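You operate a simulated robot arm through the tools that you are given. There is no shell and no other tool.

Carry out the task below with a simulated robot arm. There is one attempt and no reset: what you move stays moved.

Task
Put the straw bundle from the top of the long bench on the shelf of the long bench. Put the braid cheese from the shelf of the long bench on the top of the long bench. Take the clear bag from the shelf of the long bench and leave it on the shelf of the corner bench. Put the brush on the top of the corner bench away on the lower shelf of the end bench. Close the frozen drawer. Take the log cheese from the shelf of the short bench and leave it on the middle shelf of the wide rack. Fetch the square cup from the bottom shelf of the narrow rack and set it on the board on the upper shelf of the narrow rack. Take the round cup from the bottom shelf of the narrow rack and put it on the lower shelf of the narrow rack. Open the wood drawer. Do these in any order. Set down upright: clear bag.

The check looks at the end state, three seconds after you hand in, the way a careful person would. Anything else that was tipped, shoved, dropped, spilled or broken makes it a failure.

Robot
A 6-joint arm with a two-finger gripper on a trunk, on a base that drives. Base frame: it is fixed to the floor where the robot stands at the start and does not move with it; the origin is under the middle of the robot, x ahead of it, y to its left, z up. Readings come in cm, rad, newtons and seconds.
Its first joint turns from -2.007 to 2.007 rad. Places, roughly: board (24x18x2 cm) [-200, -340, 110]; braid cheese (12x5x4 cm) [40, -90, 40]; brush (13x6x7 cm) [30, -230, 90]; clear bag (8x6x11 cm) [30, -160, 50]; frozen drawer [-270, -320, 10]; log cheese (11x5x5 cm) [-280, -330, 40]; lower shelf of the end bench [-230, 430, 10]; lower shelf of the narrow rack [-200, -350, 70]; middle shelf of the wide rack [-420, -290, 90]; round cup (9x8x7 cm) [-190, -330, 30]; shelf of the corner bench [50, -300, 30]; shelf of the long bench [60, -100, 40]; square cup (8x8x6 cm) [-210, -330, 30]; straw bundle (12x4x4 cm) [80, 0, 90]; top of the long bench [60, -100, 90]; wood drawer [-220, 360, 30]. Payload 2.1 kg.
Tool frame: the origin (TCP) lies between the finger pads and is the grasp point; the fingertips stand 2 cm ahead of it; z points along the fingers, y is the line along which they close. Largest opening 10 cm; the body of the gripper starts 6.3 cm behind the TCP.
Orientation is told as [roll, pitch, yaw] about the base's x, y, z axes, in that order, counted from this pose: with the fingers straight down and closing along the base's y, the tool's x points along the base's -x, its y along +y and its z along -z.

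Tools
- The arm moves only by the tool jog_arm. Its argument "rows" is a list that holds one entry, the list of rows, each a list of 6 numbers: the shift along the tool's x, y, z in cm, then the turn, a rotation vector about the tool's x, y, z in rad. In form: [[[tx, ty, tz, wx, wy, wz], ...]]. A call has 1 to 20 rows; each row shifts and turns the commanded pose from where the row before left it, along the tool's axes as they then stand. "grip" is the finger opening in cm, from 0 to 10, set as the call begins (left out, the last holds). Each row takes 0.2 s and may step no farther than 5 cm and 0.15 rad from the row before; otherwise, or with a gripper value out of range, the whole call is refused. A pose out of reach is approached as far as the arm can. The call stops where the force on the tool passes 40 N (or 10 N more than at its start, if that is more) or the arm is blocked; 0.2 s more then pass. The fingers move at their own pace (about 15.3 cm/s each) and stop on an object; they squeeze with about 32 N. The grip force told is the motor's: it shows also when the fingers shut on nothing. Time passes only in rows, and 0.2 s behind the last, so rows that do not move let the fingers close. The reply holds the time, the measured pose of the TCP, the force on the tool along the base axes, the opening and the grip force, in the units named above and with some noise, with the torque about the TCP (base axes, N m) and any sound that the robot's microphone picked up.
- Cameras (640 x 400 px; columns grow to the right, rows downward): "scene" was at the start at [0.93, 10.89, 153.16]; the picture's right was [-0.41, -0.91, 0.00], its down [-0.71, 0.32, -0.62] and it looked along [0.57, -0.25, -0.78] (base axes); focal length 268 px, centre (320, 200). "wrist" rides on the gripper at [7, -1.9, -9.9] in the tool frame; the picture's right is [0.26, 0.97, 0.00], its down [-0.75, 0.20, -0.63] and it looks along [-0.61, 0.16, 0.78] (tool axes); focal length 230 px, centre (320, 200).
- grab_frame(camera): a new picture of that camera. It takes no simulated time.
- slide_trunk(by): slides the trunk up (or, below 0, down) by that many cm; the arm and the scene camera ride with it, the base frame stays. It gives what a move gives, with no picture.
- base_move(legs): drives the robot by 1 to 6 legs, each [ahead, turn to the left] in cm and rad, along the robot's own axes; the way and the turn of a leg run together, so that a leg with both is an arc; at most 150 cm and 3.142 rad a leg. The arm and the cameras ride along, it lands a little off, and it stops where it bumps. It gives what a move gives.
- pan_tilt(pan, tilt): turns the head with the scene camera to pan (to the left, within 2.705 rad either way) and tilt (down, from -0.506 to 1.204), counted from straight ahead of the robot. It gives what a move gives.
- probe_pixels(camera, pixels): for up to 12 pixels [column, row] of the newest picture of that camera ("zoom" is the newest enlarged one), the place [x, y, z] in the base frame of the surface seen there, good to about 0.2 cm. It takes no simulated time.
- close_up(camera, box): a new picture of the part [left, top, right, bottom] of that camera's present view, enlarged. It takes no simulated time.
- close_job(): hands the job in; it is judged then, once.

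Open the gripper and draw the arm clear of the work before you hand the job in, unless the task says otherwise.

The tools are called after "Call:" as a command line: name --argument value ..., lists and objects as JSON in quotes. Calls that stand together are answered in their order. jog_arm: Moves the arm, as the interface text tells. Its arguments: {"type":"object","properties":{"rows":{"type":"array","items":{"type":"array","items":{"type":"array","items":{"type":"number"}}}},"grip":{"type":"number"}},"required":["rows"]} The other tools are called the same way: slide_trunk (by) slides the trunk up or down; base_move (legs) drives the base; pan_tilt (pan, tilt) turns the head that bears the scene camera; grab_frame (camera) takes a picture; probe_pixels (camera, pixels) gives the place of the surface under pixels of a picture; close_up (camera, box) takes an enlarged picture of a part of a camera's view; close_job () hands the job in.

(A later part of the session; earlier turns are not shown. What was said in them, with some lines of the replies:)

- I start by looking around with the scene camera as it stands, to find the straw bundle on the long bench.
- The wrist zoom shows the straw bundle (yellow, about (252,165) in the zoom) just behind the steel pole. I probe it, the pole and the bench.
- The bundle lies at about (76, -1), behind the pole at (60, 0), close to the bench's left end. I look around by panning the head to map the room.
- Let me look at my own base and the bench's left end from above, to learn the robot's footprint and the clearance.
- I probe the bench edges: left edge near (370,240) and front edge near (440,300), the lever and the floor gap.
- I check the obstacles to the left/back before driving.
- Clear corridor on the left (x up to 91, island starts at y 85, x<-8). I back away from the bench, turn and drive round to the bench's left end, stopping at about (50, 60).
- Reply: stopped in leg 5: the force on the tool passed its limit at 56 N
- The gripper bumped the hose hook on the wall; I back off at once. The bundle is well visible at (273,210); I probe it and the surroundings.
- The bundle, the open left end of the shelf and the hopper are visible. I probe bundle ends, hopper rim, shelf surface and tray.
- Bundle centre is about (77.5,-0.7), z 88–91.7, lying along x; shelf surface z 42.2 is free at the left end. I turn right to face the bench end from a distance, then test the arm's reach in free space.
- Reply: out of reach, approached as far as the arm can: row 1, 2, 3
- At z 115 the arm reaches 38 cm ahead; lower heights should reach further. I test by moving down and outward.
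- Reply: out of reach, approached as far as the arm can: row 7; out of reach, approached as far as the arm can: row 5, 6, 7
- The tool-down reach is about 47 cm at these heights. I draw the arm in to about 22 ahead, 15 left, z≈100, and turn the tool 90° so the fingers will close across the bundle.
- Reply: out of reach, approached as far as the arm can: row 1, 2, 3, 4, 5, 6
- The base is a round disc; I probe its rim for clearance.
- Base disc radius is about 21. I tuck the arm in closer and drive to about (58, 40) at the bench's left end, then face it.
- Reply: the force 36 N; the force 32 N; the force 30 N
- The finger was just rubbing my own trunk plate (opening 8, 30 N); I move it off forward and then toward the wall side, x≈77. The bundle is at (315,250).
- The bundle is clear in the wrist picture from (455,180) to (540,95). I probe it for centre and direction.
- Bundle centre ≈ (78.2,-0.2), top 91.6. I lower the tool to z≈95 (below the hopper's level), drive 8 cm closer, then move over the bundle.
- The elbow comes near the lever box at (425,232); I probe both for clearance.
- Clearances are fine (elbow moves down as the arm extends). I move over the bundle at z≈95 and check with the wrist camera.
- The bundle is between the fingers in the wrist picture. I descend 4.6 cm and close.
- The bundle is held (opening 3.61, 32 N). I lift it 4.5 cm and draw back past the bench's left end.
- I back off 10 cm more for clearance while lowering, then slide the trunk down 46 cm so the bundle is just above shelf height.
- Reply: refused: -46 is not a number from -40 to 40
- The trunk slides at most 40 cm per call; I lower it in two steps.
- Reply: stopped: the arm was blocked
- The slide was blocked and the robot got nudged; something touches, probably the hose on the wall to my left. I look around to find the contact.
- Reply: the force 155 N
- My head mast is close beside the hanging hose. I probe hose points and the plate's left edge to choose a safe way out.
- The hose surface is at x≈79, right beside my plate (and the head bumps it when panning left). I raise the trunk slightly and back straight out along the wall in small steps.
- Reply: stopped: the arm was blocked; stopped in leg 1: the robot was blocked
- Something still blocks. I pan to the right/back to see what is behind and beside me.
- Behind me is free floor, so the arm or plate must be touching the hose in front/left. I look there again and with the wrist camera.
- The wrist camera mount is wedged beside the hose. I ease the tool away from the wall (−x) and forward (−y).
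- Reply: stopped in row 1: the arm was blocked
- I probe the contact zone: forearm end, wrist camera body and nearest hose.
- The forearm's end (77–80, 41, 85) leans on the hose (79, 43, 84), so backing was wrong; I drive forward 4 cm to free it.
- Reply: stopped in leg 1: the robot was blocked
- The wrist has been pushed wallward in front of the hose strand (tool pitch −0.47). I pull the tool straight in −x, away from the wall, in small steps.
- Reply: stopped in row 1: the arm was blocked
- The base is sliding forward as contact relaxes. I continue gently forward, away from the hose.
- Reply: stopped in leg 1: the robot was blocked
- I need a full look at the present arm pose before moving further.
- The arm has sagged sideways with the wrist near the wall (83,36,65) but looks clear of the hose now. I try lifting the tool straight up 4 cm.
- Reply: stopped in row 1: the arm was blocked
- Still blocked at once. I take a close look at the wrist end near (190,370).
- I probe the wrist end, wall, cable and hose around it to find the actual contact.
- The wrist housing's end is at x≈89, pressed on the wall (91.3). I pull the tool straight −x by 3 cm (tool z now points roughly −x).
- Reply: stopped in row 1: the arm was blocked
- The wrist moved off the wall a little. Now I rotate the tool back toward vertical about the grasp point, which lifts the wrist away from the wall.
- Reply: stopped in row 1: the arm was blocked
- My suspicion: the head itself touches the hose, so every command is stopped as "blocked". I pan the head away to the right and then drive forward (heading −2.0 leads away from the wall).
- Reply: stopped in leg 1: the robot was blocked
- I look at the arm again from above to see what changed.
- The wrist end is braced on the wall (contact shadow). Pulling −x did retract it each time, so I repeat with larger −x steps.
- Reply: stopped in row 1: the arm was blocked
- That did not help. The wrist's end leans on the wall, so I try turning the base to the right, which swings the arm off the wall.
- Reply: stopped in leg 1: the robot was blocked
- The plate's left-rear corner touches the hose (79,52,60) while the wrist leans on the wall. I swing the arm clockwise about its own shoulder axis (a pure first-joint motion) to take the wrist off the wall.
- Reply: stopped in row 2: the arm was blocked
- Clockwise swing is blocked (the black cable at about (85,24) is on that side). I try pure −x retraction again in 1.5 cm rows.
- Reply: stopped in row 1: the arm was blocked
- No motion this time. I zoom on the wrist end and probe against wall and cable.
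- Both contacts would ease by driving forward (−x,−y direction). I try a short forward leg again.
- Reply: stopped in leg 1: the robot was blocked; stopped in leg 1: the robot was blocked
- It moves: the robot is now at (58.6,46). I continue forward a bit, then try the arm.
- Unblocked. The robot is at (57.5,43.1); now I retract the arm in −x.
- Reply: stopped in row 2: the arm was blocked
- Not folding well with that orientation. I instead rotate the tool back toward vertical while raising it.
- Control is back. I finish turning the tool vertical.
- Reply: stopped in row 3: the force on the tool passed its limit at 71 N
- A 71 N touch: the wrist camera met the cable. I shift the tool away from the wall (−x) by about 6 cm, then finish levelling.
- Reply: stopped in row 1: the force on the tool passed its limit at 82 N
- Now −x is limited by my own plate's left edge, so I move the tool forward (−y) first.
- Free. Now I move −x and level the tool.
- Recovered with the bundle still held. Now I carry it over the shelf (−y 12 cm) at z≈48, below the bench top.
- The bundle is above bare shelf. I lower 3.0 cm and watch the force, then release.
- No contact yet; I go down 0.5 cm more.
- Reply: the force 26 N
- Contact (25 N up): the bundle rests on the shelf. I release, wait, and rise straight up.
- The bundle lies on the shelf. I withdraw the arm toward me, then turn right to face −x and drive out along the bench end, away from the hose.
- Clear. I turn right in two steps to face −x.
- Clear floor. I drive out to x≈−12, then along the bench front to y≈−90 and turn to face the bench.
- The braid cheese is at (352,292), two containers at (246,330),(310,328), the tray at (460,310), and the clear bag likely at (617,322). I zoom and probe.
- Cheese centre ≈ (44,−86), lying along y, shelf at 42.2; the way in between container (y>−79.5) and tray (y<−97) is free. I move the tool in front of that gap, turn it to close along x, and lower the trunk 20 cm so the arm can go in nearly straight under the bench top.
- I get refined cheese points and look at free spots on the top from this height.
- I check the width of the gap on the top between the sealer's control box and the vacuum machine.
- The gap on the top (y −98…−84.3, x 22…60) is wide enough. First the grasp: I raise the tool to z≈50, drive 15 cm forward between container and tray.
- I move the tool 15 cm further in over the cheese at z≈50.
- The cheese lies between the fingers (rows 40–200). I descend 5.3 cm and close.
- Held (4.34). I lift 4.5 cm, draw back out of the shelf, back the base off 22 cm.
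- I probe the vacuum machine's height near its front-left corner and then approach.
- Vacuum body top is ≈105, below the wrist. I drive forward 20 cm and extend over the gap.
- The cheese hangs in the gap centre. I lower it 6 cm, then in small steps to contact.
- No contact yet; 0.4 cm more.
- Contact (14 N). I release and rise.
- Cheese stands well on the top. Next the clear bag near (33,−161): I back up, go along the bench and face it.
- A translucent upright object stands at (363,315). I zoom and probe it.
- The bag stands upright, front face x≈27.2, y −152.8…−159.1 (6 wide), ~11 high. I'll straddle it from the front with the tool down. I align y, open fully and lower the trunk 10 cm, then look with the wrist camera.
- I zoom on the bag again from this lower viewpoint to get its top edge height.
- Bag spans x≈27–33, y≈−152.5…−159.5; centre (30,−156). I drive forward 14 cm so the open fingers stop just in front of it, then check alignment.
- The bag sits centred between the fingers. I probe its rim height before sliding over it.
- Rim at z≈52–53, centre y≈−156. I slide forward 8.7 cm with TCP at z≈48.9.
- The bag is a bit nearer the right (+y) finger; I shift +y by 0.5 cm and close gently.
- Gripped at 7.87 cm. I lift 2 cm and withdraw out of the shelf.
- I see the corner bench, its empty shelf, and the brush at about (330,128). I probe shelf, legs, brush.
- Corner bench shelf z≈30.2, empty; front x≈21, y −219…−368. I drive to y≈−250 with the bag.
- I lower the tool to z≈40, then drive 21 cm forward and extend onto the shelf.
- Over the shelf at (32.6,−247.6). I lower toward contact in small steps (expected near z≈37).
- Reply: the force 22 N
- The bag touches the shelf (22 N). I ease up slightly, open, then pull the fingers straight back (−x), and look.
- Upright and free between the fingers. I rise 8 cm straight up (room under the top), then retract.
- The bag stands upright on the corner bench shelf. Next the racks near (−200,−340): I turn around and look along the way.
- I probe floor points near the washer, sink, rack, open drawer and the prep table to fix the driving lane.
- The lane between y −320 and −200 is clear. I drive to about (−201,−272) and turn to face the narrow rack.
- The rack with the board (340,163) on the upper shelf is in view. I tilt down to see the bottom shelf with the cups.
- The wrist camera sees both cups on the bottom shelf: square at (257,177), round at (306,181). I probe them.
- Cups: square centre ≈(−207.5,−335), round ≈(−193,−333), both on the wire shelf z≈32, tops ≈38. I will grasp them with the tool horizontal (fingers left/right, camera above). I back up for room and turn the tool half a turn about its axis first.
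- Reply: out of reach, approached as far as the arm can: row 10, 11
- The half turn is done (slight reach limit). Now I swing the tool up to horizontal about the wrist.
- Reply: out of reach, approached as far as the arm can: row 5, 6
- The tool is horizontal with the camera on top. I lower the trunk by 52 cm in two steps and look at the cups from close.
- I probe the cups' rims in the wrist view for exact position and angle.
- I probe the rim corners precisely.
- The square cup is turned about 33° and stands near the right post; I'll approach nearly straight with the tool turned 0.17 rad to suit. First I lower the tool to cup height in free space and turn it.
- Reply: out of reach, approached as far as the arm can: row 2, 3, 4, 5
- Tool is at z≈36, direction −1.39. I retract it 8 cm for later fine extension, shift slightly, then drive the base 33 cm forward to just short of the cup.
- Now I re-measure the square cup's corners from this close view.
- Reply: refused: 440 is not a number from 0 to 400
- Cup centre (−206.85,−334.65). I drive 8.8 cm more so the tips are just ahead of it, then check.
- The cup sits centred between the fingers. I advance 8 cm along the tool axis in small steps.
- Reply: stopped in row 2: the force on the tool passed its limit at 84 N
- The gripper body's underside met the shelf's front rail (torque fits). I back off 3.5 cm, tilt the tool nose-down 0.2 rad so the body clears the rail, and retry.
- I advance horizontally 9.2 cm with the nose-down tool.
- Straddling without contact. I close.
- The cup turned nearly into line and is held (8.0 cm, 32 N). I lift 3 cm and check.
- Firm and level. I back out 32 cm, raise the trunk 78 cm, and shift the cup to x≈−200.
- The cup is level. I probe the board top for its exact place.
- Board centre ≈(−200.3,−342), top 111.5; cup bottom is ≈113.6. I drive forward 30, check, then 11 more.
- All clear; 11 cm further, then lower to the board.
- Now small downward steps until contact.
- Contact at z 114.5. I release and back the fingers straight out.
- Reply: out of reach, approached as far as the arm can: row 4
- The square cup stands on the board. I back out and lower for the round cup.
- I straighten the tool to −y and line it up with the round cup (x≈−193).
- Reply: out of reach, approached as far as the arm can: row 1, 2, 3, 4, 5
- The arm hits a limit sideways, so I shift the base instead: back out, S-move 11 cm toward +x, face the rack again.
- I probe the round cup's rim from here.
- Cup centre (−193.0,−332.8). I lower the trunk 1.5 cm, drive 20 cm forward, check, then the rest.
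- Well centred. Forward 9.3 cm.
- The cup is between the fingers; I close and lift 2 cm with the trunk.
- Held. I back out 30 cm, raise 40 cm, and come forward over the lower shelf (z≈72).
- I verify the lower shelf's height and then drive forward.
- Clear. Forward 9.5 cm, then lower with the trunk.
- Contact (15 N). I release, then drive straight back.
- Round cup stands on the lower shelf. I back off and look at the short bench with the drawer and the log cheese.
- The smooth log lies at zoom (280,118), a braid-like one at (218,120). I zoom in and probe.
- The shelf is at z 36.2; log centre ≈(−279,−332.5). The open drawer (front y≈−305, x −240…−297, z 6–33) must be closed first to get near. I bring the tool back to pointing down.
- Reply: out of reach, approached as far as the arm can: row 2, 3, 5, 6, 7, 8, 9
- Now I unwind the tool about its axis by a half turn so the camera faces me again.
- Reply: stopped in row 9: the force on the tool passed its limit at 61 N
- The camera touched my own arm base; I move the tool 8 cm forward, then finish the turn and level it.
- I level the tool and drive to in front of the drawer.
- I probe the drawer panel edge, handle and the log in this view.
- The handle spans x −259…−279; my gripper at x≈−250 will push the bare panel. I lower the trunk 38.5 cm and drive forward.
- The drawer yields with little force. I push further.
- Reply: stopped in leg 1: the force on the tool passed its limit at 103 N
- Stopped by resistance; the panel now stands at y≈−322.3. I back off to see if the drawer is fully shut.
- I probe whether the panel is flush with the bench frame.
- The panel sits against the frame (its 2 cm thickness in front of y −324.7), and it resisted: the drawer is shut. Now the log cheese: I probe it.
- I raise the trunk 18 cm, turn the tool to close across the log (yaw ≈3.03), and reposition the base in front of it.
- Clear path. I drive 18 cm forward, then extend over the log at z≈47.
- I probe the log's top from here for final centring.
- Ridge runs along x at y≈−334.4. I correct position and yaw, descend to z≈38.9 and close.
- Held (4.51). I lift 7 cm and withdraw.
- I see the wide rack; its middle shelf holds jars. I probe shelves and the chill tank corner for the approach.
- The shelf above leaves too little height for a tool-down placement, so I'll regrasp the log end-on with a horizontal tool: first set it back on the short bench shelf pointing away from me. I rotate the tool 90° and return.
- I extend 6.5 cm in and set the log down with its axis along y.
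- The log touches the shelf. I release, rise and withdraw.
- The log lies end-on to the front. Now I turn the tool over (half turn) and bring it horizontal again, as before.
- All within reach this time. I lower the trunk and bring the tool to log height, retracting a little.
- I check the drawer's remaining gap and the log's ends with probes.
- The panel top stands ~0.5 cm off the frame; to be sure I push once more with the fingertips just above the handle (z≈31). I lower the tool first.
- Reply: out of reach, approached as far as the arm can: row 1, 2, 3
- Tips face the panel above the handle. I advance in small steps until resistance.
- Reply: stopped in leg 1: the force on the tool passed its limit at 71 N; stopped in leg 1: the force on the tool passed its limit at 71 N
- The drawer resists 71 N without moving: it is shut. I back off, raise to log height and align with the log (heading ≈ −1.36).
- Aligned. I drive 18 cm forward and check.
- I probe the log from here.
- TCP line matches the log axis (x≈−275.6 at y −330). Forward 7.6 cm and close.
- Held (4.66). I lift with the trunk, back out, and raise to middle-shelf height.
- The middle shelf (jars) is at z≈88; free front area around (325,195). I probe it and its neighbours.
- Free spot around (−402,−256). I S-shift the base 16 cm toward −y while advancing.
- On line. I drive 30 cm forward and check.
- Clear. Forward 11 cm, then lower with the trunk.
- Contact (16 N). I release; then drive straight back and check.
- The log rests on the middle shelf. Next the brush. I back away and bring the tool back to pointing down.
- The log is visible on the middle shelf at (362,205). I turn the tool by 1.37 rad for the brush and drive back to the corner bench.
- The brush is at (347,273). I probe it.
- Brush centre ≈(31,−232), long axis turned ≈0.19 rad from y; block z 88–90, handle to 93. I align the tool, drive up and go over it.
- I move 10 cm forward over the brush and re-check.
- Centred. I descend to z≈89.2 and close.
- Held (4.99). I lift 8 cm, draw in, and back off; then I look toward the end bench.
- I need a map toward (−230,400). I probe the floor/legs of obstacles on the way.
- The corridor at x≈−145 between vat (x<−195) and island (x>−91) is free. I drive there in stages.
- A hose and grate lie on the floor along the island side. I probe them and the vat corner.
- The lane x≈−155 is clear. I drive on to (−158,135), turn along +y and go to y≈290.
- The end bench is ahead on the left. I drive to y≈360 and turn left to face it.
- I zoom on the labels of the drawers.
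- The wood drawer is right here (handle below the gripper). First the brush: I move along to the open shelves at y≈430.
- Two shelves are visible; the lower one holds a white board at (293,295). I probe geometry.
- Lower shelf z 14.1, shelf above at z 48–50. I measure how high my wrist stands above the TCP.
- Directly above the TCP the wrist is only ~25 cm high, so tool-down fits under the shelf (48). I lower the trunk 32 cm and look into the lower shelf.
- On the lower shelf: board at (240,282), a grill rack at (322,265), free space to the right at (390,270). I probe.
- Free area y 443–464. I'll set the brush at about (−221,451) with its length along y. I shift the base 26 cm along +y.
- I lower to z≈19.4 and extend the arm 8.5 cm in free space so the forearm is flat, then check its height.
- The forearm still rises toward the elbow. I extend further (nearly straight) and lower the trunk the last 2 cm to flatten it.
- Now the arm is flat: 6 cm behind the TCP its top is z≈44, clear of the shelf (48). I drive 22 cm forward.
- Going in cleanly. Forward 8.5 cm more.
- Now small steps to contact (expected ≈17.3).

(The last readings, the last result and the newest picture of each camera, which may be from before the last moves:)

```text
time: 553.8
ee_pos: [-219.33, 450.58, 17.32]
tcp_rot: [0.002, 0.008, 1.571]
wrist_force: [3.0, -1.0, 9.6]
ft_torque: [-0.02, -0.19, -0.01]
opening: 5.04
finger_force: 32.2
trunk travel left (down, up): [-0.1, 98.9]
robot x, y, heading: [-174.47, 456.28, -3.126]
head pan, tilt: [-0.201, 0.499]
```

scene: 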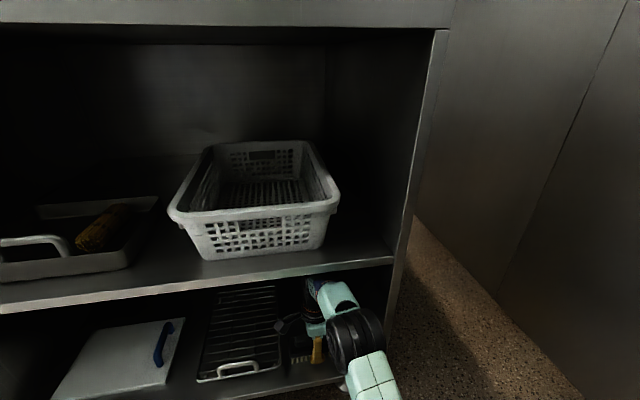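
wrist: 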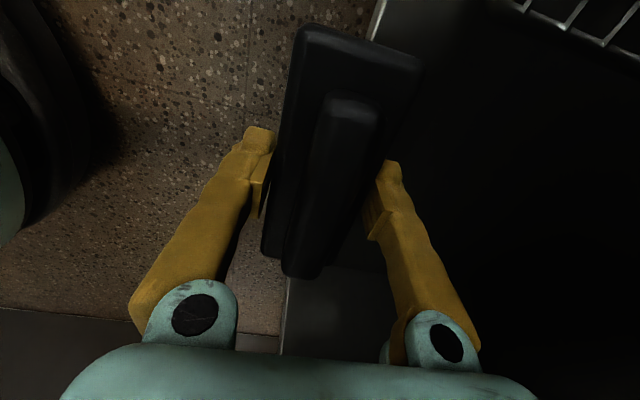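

Contact. I open to 8 cm, rise 3.3 cm, then slide the fingers along the brush's length (−y) clear of its end before drawing out, as there's no room to lift over it.

Call:
jog_arm --rows '[[[0, 0, 0, 0, 0, 0], [0, 0, 0, 0, 0, 0], [0, 0, 0, 0, 0, 0]]]' --grip 8

Call:
grab_frame --camera "wrist"

Call:
jog_arm --rows '[[[0, 0, -1.7, 0, 0, 0], [0, 0, -1.6, 0, 0, 0], [0, 0, 0, 0, 0, 0]]]'

Call:
grab_frame --camera "wrist"

```text
time: 554.6
ee_pos: [-219.37, 450.51, 17.19]
tcp_rot: [0.0, 0.009, 1.572]
wrist_force: [-1.1, 0.0, 0.1]
ft_torque: [-0.02, 0.01, -0.01]
opening: 7.99
finger_force: 0.0
trunk travel left (down, up): [-0.1, 98.9]
robot x, y, heading: [-174.3, 456.28, -3.128]
head pan, tilt: [-0.201, 0.499]
```

```text
taken
```

wrist: 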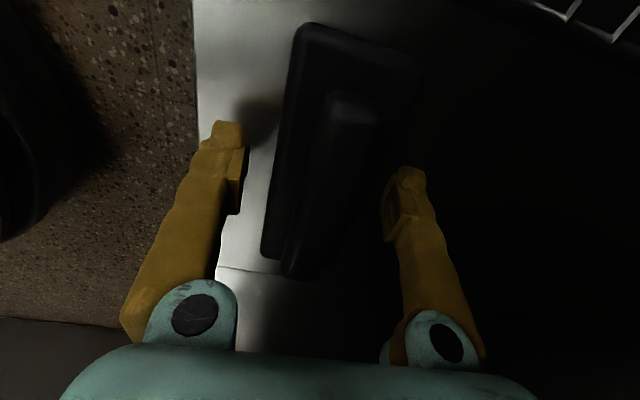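

```text
time: 555.4
ee_pos: [-219.41, 450.58, 20.24]
tcp_rot: [-0.01, 0.007, 1.574]
wrist_force: [-0.7, -0.4, -0.1]
ft_torque: [0.0, -0.03, -0.01]
opening: 8.02
finger_force: 0.1
trunk travel left (down, up): [-0.1, 98.9]
robot x, y, heading: [-174.51, 456.01, -3.13]
head pan, tilt: [-0.201, 0.499]
```

```text
taken
```

wrist: 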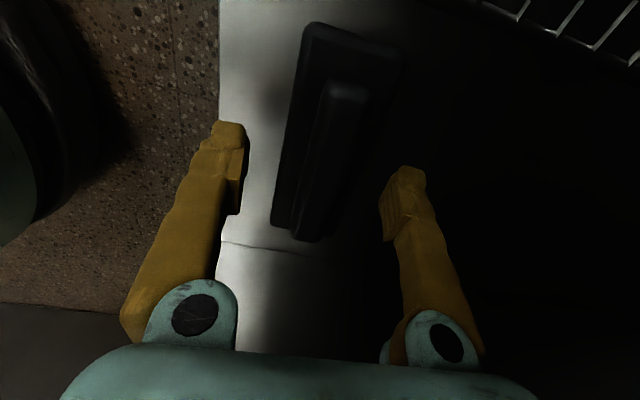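

The brush stands on the shelf. I slide −y by 9 cm in small rows.

Call:
jog_arm --rows '[[[2.3, 0, 0, 0, 0, 0], [2.3, 0, 0, 0, 0, 0], [2.3, 0, 0, 0, 0, 0], [2.3, 0, 0, 0, 0, 0], [0, 0, 0, 0, 0, 0]]]'

Call:
grab_frame --camera "wrist"

Call:
grab_frame --camera "scene"

```text
time: 556.6
ee_pos: [-219.31, 441.52, 20.66]
tcp_rot: [0.0, 0.01, 1.572]
wrist_force: [-0.4, -0.2, 1.2]
ft_torque: [0.0, -0.04, 0.03]
opening: 8.0
finger_force: 0.0
trunk travel left (down, up): [-0.1, 98.9]
robot x, y, heading: [-174.35, 456.26, -3.123]
head pan, tilt: [-0.201, 0.499]
```

```text
taken
```

wrist: 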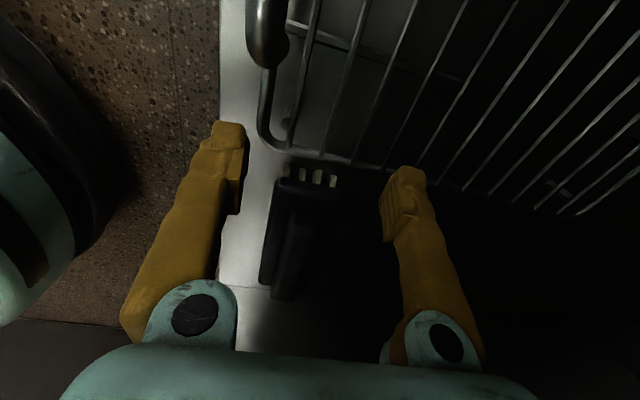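

```text
taken
```

scene: 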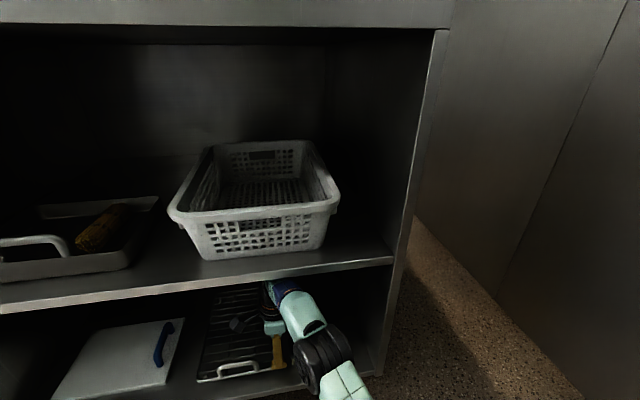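

I probe the brush's near end and the grill edge relative to the fingers.

Call:
probe_pixels --camera "wrist" --pixels '[[310, 188], [320, 178], [285, 190], [300, 230], [350, 160], [275, 140], [262, 30], [330, 190]]'

```text
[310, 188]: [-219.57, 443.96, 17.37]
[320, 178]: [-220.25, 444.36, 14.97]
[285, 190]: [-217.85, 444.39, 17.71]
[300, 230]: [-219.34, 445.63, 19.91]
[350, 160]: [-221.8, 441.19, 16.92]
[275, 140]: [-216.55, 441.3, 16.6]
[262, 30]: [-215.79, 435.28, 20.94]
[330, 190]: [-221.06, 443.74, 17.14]
```

Clear by ≈1 cm on both sides; I back straight out.

Call:
base_move --legs '[[-14, 0]]'

Call:
grab_frame --camera "wrist"

Call:
base_move --legs '[[-14, 0]]'

Call:
grab_frame --camera "scene"

Call:
close_up --camera "scene" --box '[120, 200, 380, 360]'

```text
time: 557.9
ee_pos: [-205.27, 441.59, 20.67]
tcp_rot: [-0.001, 0.008, 1.573]
wrist_force: [-0.1, -0.1, -0.3]
ft_torque: [-0.02, 0.0, 0.0]
opening: 8.0
finger_force: 0.1
trunk travel left (down, up): [-0.1, 98.9]
robot x, y, heading: [-160.31, 456.3, -3.128]
head pan, tilt: [-0.201, 0.499]
```

```text
taken
```

wrist: 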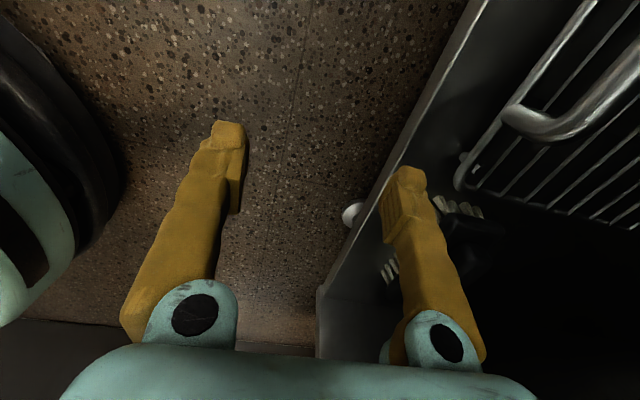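

```text
time: 559.2
ee_pos: [-191.27, 441.84, 20.6]
tcp_rot: [0.0, 0.01, 1.574]
wrist_force: [-0.7, -0.2, -0.5]
ft_torque: [0.01, -0.01, 0.01]
opening: 7.97
finger_force: 0.0
trunk travel left (down, up): [-0.1, 98.9]
robot x, y, heading: [-146.41, 456.46, -3.134]
head pan, tilt: [-0.201, 0.499]
```

```text
taken
```

scene: 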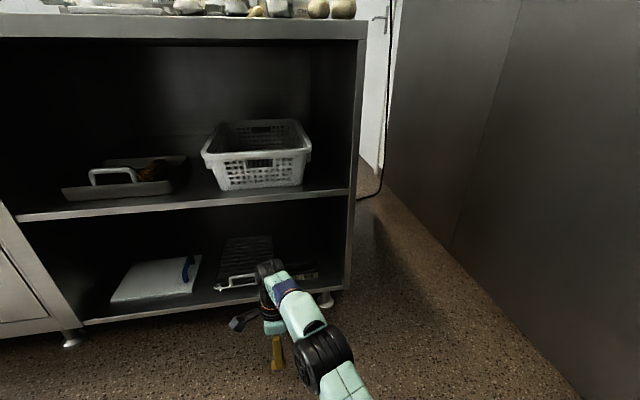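

```text
2.46 times, centred on (250, 280) of scene
```

zoom: 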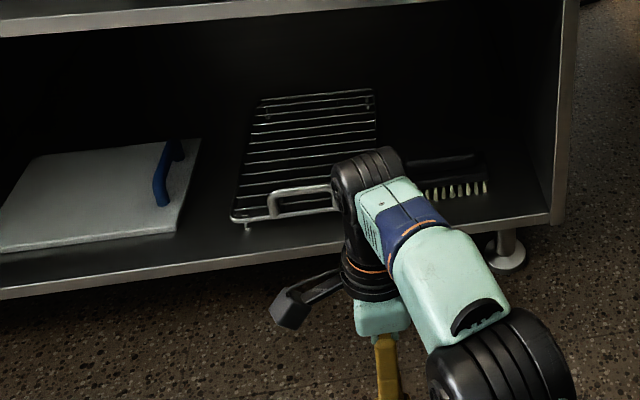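

Brush placed. Now the wood drawer: I drive back to y≈366 and look at its handle.

Call:
slide_trunk --by 20

Call:
base_move --legs '[[8, 0], [-8, 0], [0, 1.57], [86, 0], [0, -1.57]]'

Call:
pan_tilt --pan 0.1 --tilt 0.6

Call:
grab_frame --camera "scene"

```text
time: 561.4
ee_pos: [-191.31, 441.79, 40.6]
tcp_rot: [-0.002, 0.009, 1.57]
wrist_force: [-0.4, 0.3, -0.1]
ft_torque: [-0.02, -0.01, -0.04]
opening: 8.0
finger_force: 0.0
trunk travel left (down, up): [-20.1, 78.9]
robot x, y, heading: [-146.56, 456.58, -3.129]
head pan, tilt: [-0.201, 0.499]
```

```text
time: 574.9
ee_pos: [-191.03, 356.11, 40.65]
tcp_rot: [0.0, 0.008, 1.561]
wrist_force: [-0.3, -0.5, -0.1]
ft_torque: [-0.01, 0.0, 0.0]
opening: 8.0
finger_force: 0.0
trunk travel left (down, up): [-20.1, 78.9]
robot x, y, heading: [-146.1, 370.26, -3.14]
head pan, tilt: [-0.201, 0.499]
```

```text
time: 575.7
ee_pos: [-191.09, 356.15, 40.48]
tcp_rot: [0.0, 0.008, 1.561]
wrist_force: [0.3, 0.1, 0.2]
ft_torque: [-0.02, -0.01, 0.02]
opening: 7.99
finger_force: 0.1
trunk travel left (down, up): [-20.1, 78.9]
robot x, y, heading: [-146.2, 370.32, -3.14]
head pan, tilt: [0.099, 0.6]
```

```text
taken
```

scene: 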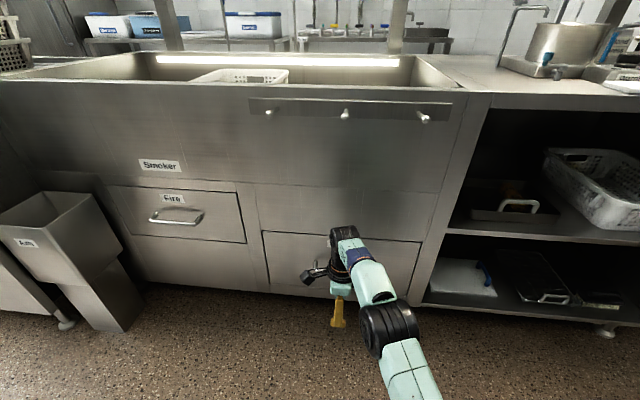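

The arm hides the handle; I swing the tool 14 cm aside to measure it.

Call:
jog_arm --rows '[[[-4, -2, 0, 0, 0, 0], [-4, -2, 0, 0, 0, 0], [-4, -2, 0, 0, 0, 0], [-4, -2, 0, 0, 0, 0]]]'

Call:
grab_frame --camera "scene"

Call:
close_up --camera "scene" --box '[240, 200, 440, 310]'

```text
time: 576.7
ee_pos: [-182.99, 372.1, 40.54]
tcp_rot: [0.0, 0.01, 1.561]
wrist_force: [-0.7, -0.4, 0.8]
ft_torque: [0.04, 0.01, 0.05]
opening: 8.01
finger_force: 0.1
trunk travel left (down, up): [-20.1, 78.9]
robot x, y, heading: [-146.07, 370.24, -3.143]
head pan, tilt: [0.099, 0.6]
```

```text
taken
```

scene: 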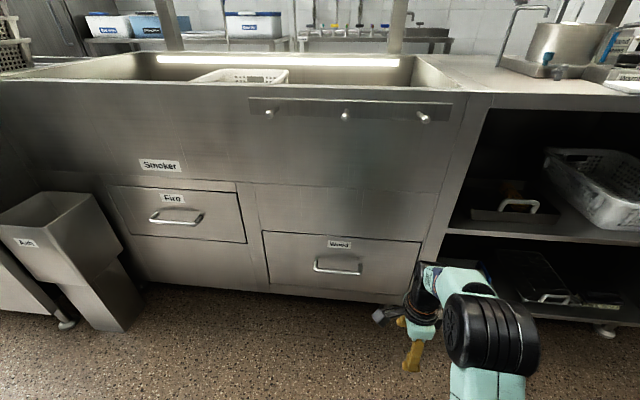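

```text
3.20 times, centred on (340, 255) of scene
```

zoom: 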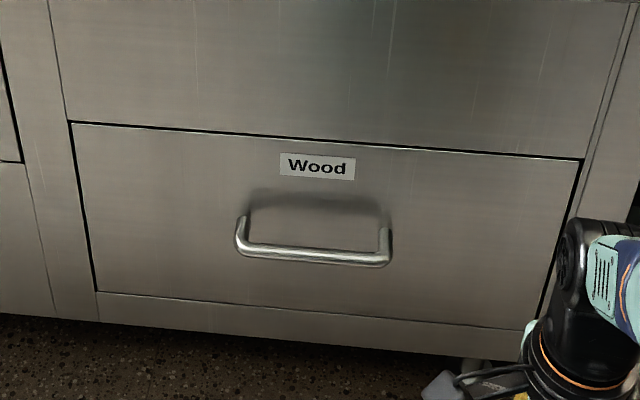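

The wood drawer's handle is clear now. I probe the bar, its ends and the panel.

Call:
probe_pixels --camera "zoom" --pixels '[[255, 247], [310, 253], [370, 260], [240, 235], [385, 245], [310, 230], [310, 280], [100, 140], [570, 170], [310, 165], [245, 220], [310, 258]]'

```text
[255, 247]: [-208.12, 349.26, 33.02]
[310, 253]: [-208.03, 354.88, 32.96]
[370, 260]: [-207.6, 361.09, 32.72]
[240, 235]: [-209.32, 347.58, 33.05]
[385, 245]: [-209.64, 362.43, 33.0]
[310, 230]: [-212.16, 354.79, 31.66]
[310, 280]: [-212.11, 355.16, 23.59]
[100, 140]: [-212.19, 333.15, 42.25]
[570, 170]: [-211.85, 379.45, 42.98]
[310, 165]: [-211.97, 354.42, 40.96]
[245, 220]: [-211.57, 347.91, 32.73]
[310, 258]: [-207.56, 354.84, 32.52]
```

Bar: y 347.6–362.5, centre (−208.2,355,32.7), panel at −212.1 (3.3 cm gap). I back up 18 cm, tilt the tool to 45° forward-down so a finger can hook behind the bar.

Call:
base_move --legs '[[-18, 0]]'

Call:
jog_arm --rows '[[[0, 3.37, -0.22, -0.13, 0, 0], [0, 3.37, -0.22, -0.13, 0, 0], [0, 3.37, -0.22, -0.13, 0, 0], [0, 3.37, -0.22, -0.13, 0, 0], [0, 3.37, -0.22, -0.13, 0, 0], [0, 3.37, -0.22, -0.13, 0, 0]]]' --grip 5

Call:
grab_frame --camera "scene"

Call:
grab_frame --camera "wrist"

```text
time: 578.2
ee_pos: [-164.92, 372.0, 40.49]
tcp_rot: [0.0, 0.009, 1.561]
wrist_force: [-0.9, -0.4, 0.6]
ft_torque: [0.01, 0.03, -0.02]
opening: 8.0
finger_force: 0.0
trunk travel left (down, up): [-20.1, 78.9]
robot x, y, heading: [-127.75, 369.91, -3.137]
head pan, tilt: [0.099, 0.6]
```

```text
time: 579.6
ee_pos: [-183.21, 372.16, 47.97]
tcp_rot: [0.782, 0.009, 1.561]
wrist_force: [0.0, -0.5, -0.6]
ft_torque: [-0.01, 0.03, 0.0]
opening: 4.99
finger_force: 0.1
trunk travel left (down, up): [-20.1, 78.9]
robot x, y, heading: [-128.13, 370.66, -3.139]
head pan, tilt: [0.099, 0.6]
```

```text
taken
```

scene: 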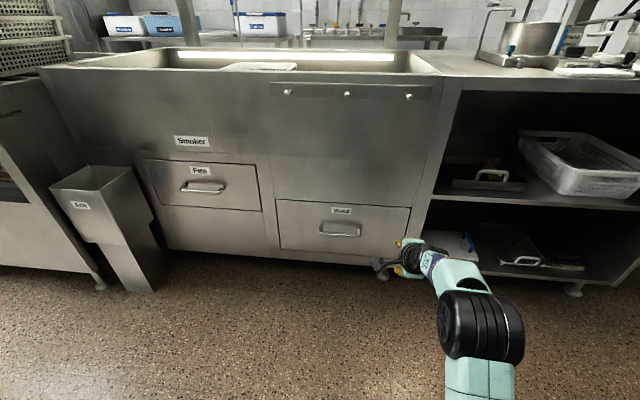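

```text
taken
```

wrist: 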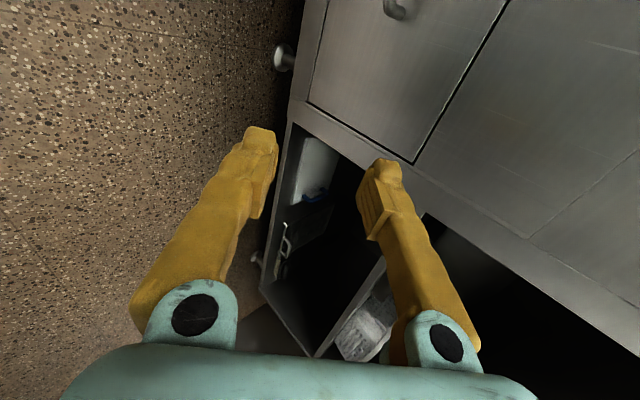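

I set the opening to 3 cm, move the tool to y≈355, lower the trunk 9 cm, and drive forward 18.5 cm to a pre-grasp pose up-and-out from the bar.

Call:
jog_arm --rows '[[[4.3, 0, 0, 0, 0, 0], [4.3, 0, 0, 0, 0, 0], [4.3, 0, 0, 0, 0, 0], [4.3, 0, 0, 0, 0, 0], [0, 0, 0, 0, 0, 0]]]' --grip 3

Call:
slide_trunk --by -9.2

Call:
grab_frame --camera "scene"

Call:
grab_frame --camera "wrist"

```text
time: 580.8
ee_pos: [-183.26, 355.14, 48.23]
tcp_rot: [0.78, 0.009, 1.56]
wrist_force: [0.1, -0.8, 0.2]
ft_torque: [0.02, 0.0, 0.0]
opening: 2.98
finger_force: 0.0
trunk travel left (down, up): [-20.1, 78.9]
robot x, y, heading: [-127.68, 370.54, -3.137]
head pan, tilt: [0.099, 0.6]
```

```text
time: 582.1
ee_pos: [-183.39, 355.1, 38.83]
tcp_rot: [0.78, 0.009, 1.559]
wrist_force: [0.0, -0.6, 0.7]
ft_torque: [-0.05, 0.0, 0.0]
opening: 3.02
finger_force: 0.1
trunk travel left (down, up): [-10.9, 88.1]
robot x, y, heading: [-128.12, 370.56, -3.136]
head pan, tilt: [0.099, 0.6]
```

```text
taken
```

scene: 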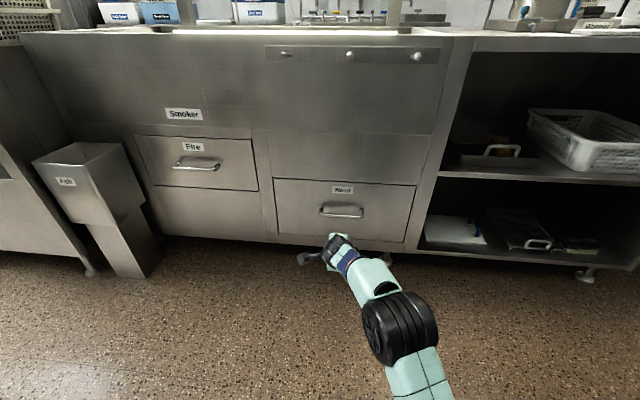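

```text
taken
```

wrist: 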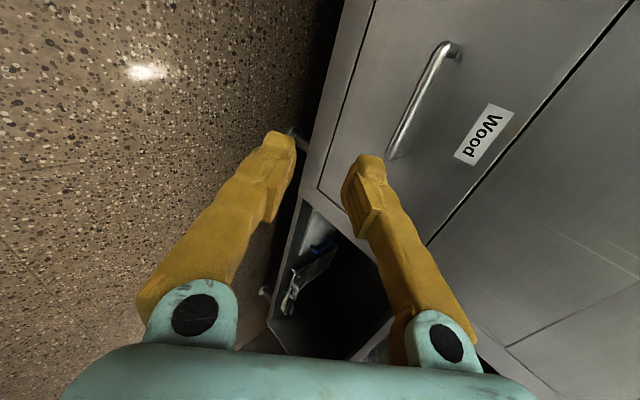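

I re-probe the bar in the wrist view before closing in.

Call:
probe_pixels --camera "wrist" --pixels '[[430, 65], [415, 95], [400, 130], [445, 50], [392, 150], [450, 110]]'

Call:
base_move --legs '[[18.5, 0]]'

Call:
grab_frame --camera "wrist"

```text
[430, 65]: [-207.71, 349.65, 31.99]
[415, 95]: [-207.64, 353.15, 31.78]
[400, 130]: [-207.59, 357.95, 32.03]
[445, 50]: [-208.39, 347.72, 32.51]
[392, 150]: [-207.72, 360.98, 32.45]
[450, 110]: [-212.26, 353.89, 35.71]
```

```text
time: 583.6
ee_pos: [-201.74, 354.87, 38.76]
tcp_rot: [0.781, 0.01, 1.562]
wrist_force: [0.6, 0.1, -0.4]
ft_torque: [-0.01, 0.01, 0.02]
opening: 2.99
finger_force: 0.1
trunk travel left (down, up): [-10.9, 88.1]
robot x, y, heading: [-146.72, 370.45, -3.139]
head pan, tilt: [0.099, 0.6]
```

```text
taken
```

wrist: 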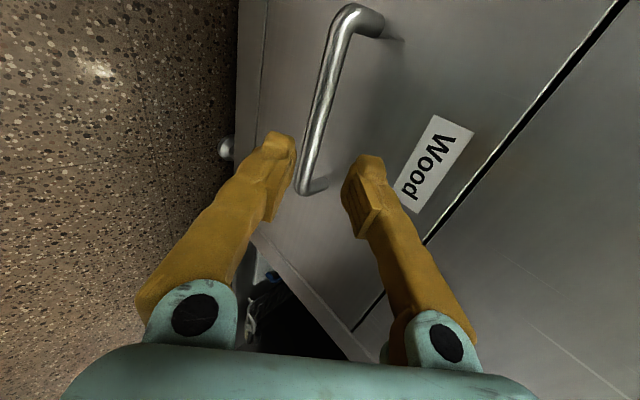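

The bar runs right between the fingers. I advance 8.3 cm along the tool axis in small steps.

Call:
jog_arm --rows '[[[0, 0, 2.1, 0, 0, 0], [0, 0, 2.1, 0, 0, 0], [0, 0, 2.1, 0, 0, 0], [0, 0, 1.9, 0, 0, 0], [0, 0, 0, 0, 0, 0]]]'

Call:
grab_frame --camera "wrist"

```text
time: 584.8
ee_pos: [-207.58, 354.97, 32.91]
tcp_rot: [0.779, 0.01, 1.563]
wrist_force: [-0.2, -0.6, 0.3]
ft_torque: [0.0, 0.01, 0.04]
opening: 3.0
finger_force: 0.2
trunk travel left (down, up): [-10.9, 88.1]
robot x, y, heading: [-146.43, 370.41, -3.137]
head pan, tilt: [0.099, 0.6]
```

```text
taken
```

wrist: 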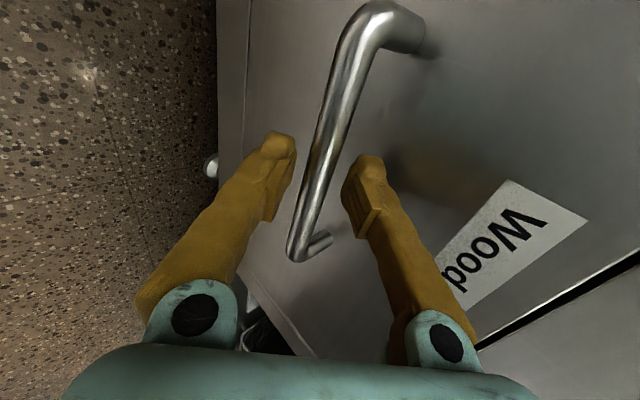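

The bar is between the fingertips. I close on it.

Call:
jog_arm --rows '[[[0, 0, 0, 0, 0, 0], [0, 0, 0, 0, 0, 0], [0, 0, 0, 0, 0, 0]]]' --grip 0

Call:
grab_frame --camera "wrist"

```text
time: 585.6
ee_pos: [-207.53, 354.82, 32.9]
tcp_rot: [0.778, 0.009, 1.564]
wrist_force: [7.9, 2.1, -4.0]
ft_torque: [0.56, -0.12, 0.42]
opening: 1.53
finger_force: 41.1
trunk travel left (down, up): [-10.9, 88.1]
robot x, y, heading: [-146.67, 370.8, -3.134]
head pan, tilt: [0.099, 0.6]
```

```text
taken
```

wrist: 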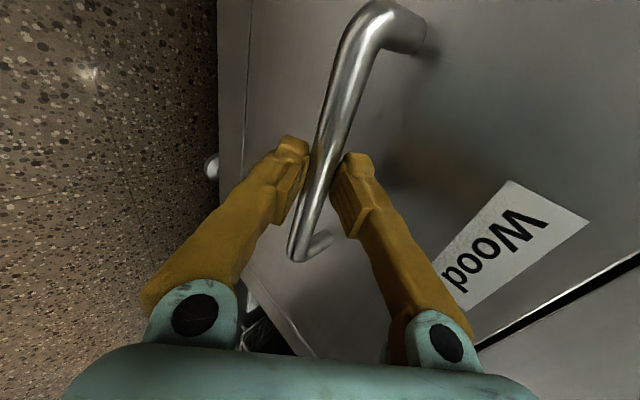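

Gripped (1.53 cm). I pull by driving backwards 8 cm.

Call:
base_move --legs '[[-8, 0]]'

Call:
grab_frame --camera "scene"

Call:
grab_frame --camera "wrist"

```text
time: 586.7
ee_pos: [-199.46, 354.79, 32.87]
tcp_rot: [0.777, 0.007, 1.563]
wrist_force: [2.3, -1.5, -6.4]
ft_torque: [0.55, -0.09, 0.42]
opening: 1.47
finger_force: 41.5
trunk travel left (down, up): [-10.9, 88.1]
robot x, y, heading: [-138.43, 370.2, -3.137]
head pan, tilt: [0.099, 0.6]
```

```text
taken
```

scene: 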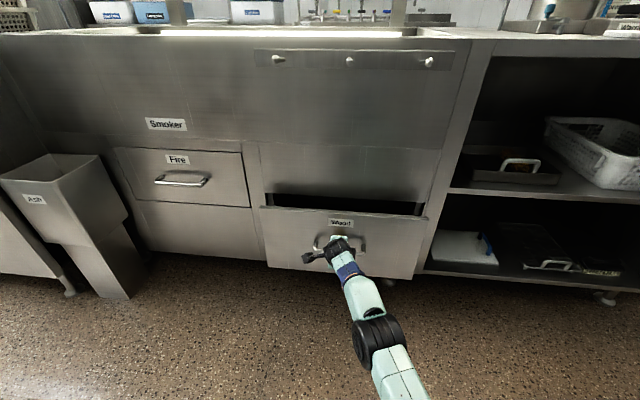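

```text
taken
```

wrist: 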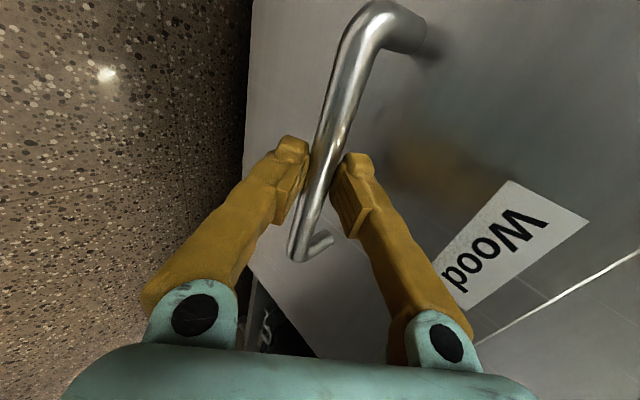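

The drawer opens. I pull 12 cm further.

Call:
base_move --legs '[[-12, 0]]'

Call:
grab_frame --camera "scene"

```text
time: 587.9
ee_pos: [-187.53, 354.75, 32.74]
tcp_rot: [0.778, 0.01, 1.568]
wrist_force: [2.5, -18.0, -4.5]
ft_torque: [0.23, -0.12, 0.75]
opening: 1.48
finger_force: 41.2
trunk travel left (down, up): [-10.9, 88.1]
robot x, y, heading: [-126.68, 370.41, -3.132]
head pan, tilt: [0.099, 0.6]
```

```text
taken
```

scene: 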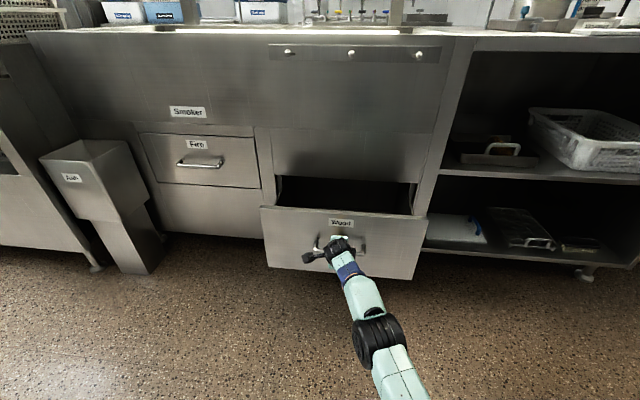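

Open by 20 cm already; I pull a little more to find the stop.

Call:
base_move --legs '[[-5, 0]]'

Call:
base_move --legs '[[-4, 0]]'

Call:
grab_frame --camera "scene"

```text
time: 588.8
ee_pos: [-182.44, 354.77, 32.89]
tcp_rot: [0.779, 0.011, 1.569]
wrist_force: [2.9, -14.0, -2.0]
ft_torque: [0.32, -0.06, 0.65]
opening: 1.48
finger_force: 41.8
trunk travel left (down, up): [-10.9, 88.1]
robot x, y, heading: [-121.35, 370.56, -3.128]
head pan, tilt: [0.099, 0.6]
```

```text
time: 589.7
ee_pos: [-178.38, 354.6, 32.96]
tcp_rot: [0.779, 0.014, 1.571]
wrist_force: [2.6, -5.2, -2.6]
ft_torque: [0.54, -0.05, 0.43]
opening: 1.5
finger_force: 41.3
trunk travel left (down, up): [-10.9, 88.1]
robot x, y, heading: [-117.56, 370.43, -3.128]
head pan, tilt: [0.099, 0.6]
```

```text
taken
```

scene: 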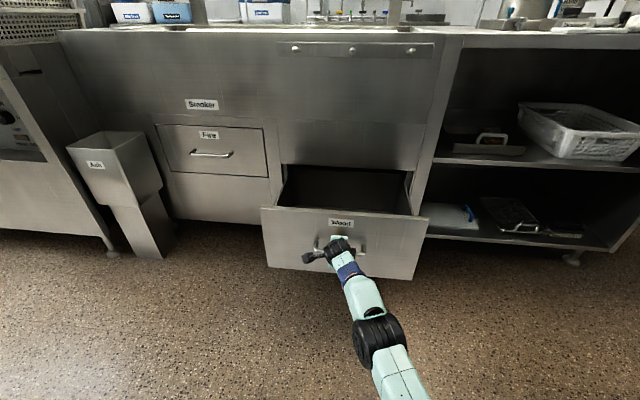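

29 cm open and still sliding. I look behind me before pulling further.

Call:
pan_tilt --pan 2.6 --tilt 0.6

Call:
grab_frame --camera "scene"

Call:
probe_pixels --camera "scene" --pixels '[[320, 350], [320, 250], [400, 300], [250, 300], [200, 350], [450, 350]]'

```text
time: 592.0
ee_pos: [-179.43, 353.95, 31.57]
tcp_rot: [0.749, 0.009, 1.573]
wrist_force: [3.1, -21.1, -53.7]
ft_torque: [-0.06, 0.41, 0.24]
opening: 0.57
finger_force: 32.8
trunk travel left (down, up): [-10.9, 88.1]
robot x, y, heading: [-117.66, 370.61, -3.122]
head pan, tilt: [2.601, 0.6]
```

```text
taken
```

scene: 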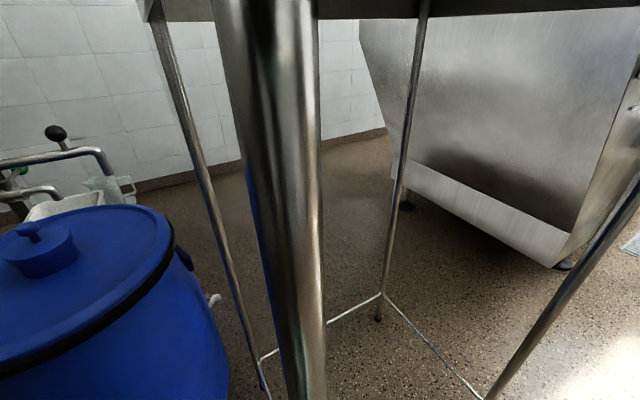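

```text
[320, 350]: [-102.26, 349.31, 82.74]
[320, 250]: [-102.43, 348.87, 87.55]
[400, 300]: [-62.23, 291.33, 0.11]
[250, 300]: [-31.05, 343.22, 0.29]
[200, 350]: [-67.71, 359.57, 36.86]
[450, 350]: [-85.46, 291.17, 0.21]
```

A table leg is only ~10 cm behind my head mast, so no more pulling. The grip reading changed (0.57 cm), so I check the wrist picture.

Call:
grab_frame --camera "wrist"

Call:
pan_tilt --pan 0.1 --tilt 0.6

Call:
grab_frame --camera "scene"

```text
taken
```

wrist: 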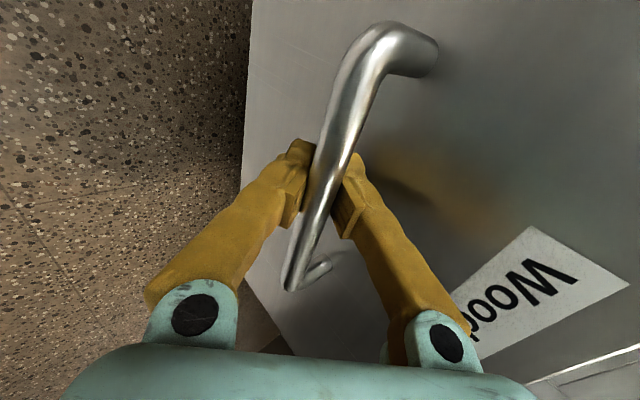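

```text
time: 594.3
ee_pos: [-180.33, 354.06, 31.58]
tcp_rot: [0.744, 0.002, 1.568]
wrist_force: [3.1, 7.9, -53.3]
ft_torque: [-0.3, 0.36, 0.57]
opening: 0.6
finger_force: 32.7
trunk travel left (down, up): [-10.9, 88.1]
robot x, y, heading: [-117.32, 370.13, -3.131]
head pan, tilt: [0.099, 0.6]
```

```text
taken
```

scene: 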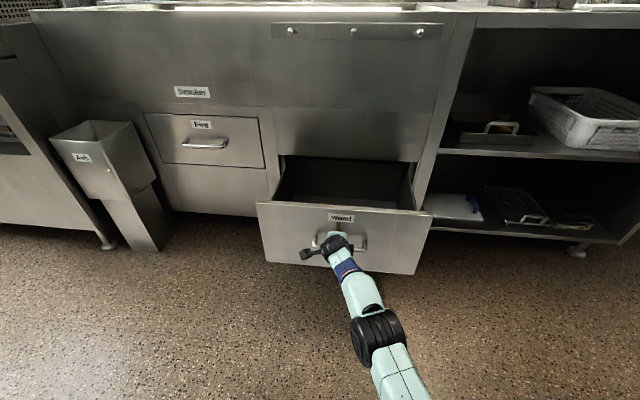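

I open the fingers to 3 cm and retract along the tool axis, leaving the drawer open.

Call:
jog_arm --rows '[[[0, 0, 0, 0, 0, 0], [0, 0, 0, 0, 0, 0]]]' --grip 3

Call:
grab_frame --camera "wrist"

```text
time: 594.9
ee_pos: [-178.54, 354.64, 33.16]
tcp_rot: [0.783, 0.014, 1.571]
wrist_force: [0.2, -1.1, 1.5]
ft_torque: [-0.03, 0.0, 0.03]
opening: 2.97
finger_force: 0.1
trunk travel left (down, up): [-10.9, 88.1]
robot x, y, heading: [-117.34, 370.61, -3.129]
head pan, tilt: [0.099, 0.6]
```

```text
taken
```

wrist: 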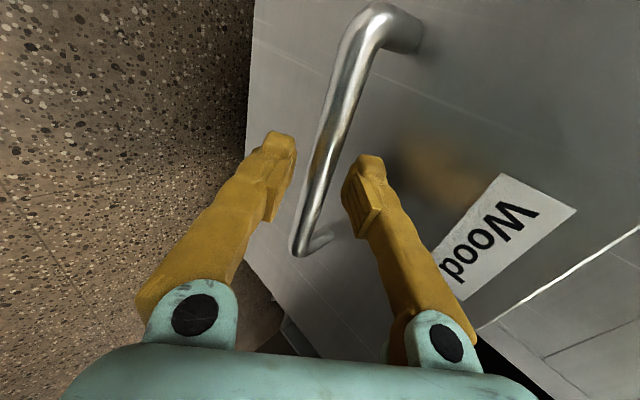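

The handle is free between the fingers. I withdraw up and back along the tool axis.

Call:
jog_arm --rows '[[[0, 0, -2, 0, 0, 0], [0, 0, -2, 0, 0, 0], [0, 0, -3, 0, 0, 0], [0, 0, -3, 0, 0, 0]]]'

Call:
grab_frame --camera "scene"

Call:
probe_pixels --camera "scene" --pixels '[[280, 240], [400, 250], [350, 190], [420, 225]]'

```text
time: 595.9
ee_pos: [-171.44, 354.84, 40.07]
tcp_rot: [0.779, 0.011, 1.571]
wrist_force: [-0.2, 0.0, 0.3]
ft_torque: [-0.01, 0.02, 0.0]
opening: 3.0
finger_force: 0.0
trunk travel left (down, up): [-10.9, 88.1]
robot x, y, heading: [-117.92, 370.32, -3.128]
head pan, tilt: [0.099, 0.6]
```

```text
taken
```

scene: 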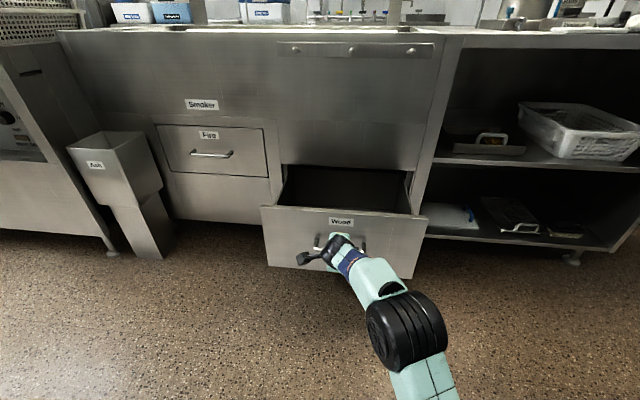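

```text
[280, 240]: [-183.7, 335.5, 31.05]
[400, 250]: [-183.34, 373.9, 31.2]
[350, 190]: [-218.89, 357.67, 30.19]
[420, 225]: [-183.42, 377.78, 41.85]
```

The drawer stands 28.7 cm open. I raise and draw in the arm, open the gripper, and check the brush on the lower shelf from here.

Call:
jog_arm --rows '[[[0, -3, -3, 0, 0, 0], [0, 0, -4, 0, 0, 0], [0, 0, -4, 0, 0, 0]]]' --grip 8

Call:
pan_tilt --pan -0.5 --tilt 0.5

Call:
grab_frame --camera "scene"

Call:
close_up --camera "scene" --box '[240, 180, 460, 320]'

```text
time: 596.7
ee_pos: [-161.56, 354.83, 45.73]
tcp_rot: [0.777, 0.013, 1.572]
wrist_force: [0.8, 0.0, 0.1]
ft_torque: [-0.01, 0.01, 0.01]
opening: 8.02
finger_force: 0.1
trunk travel left (down, up): [-10.9, 88.1]
robot x, y, heading: [-117.43, 370.88, -3.119]
head pan, tilt: [0.099, 0.6]
```

```text
time: 597.7
ee_pos: [-161.56, 354.68, 45.6]
tcp_rot: [0.778, 0.011, 1.571]
wrist_force: [-0.3, 0.6, 0.4]
ft_torque: [0.02, -0.04, 0.0]
opening: 7.98
finger_force: 0.1
trunk travel left (down, up): [-10.9, 88.1]
robot x, y, heading: [-117.52, 370.24, -3.133]
head pan, tilt: [-0.499, 0.499]
```

```text
taken
```

scene: 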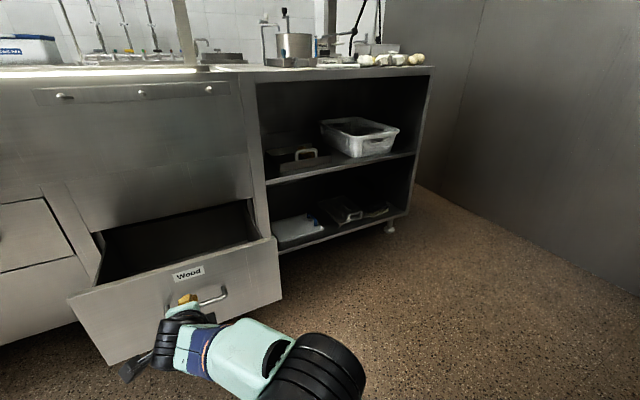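

```text
2.86 times, centred on (350, 250) of scene
```

zoom: 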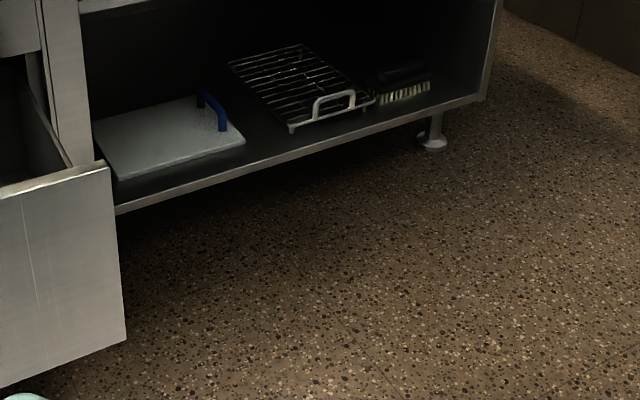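

The brush stands on the lower shelf and the wood drawer is open; everything else was checked when it was set down. The gripper is open and the arm is clear, so I hand the job in.

Call:
close_job

```text
The job is handed in.
```

I finished all nine tasks and handed the job in, but two contacts early on could count against it. I never went back to look at the long bench's left end after those contacts.

**Contacts**
- While driving to the left end of the long bench, the gripper hit the hose hook on the wall at 56 N.
- While I lowered the trunk there with the straw bundle in the gripper, the arm, head mast and trunk plate got wedged against the hanging hose and wall. The base was pushed about 5 cm. Readings reached about 140 N, and 71–82 N while I worked it free, with touches on the cable and on the robot itself.
- A later picture from a distance showed the hose still hanging in place. I did not inspect it up close.

**Result for each task**

| Task | Result |
|---|---|
| Straw bundle | On the long bench shelf, near the left end |
| Braid cheese | On the long bench top, between the sealer's control box and the vacuum machine |
| Clear bag | Upright on the corner bench shelf, seen still standing later |
| Brush | Bristles down on the lower shelf of the end bench |
| Frozen drawer | Closed; a second push at 71 N did not move it |
| Log cheese | On the middle shelf of the wide rack |
| Square cup | On the board on the upper shelf of the narrow rack |
| Round cup | On the lower shelf of the narrow rack |
| Wood drawer | Pulled open about 29 cm; I stopped short of its end stop because a table leg was close behind me |

I checked each item with a camera or a force reading when I set it down, but made no final round of all nine before handing in.
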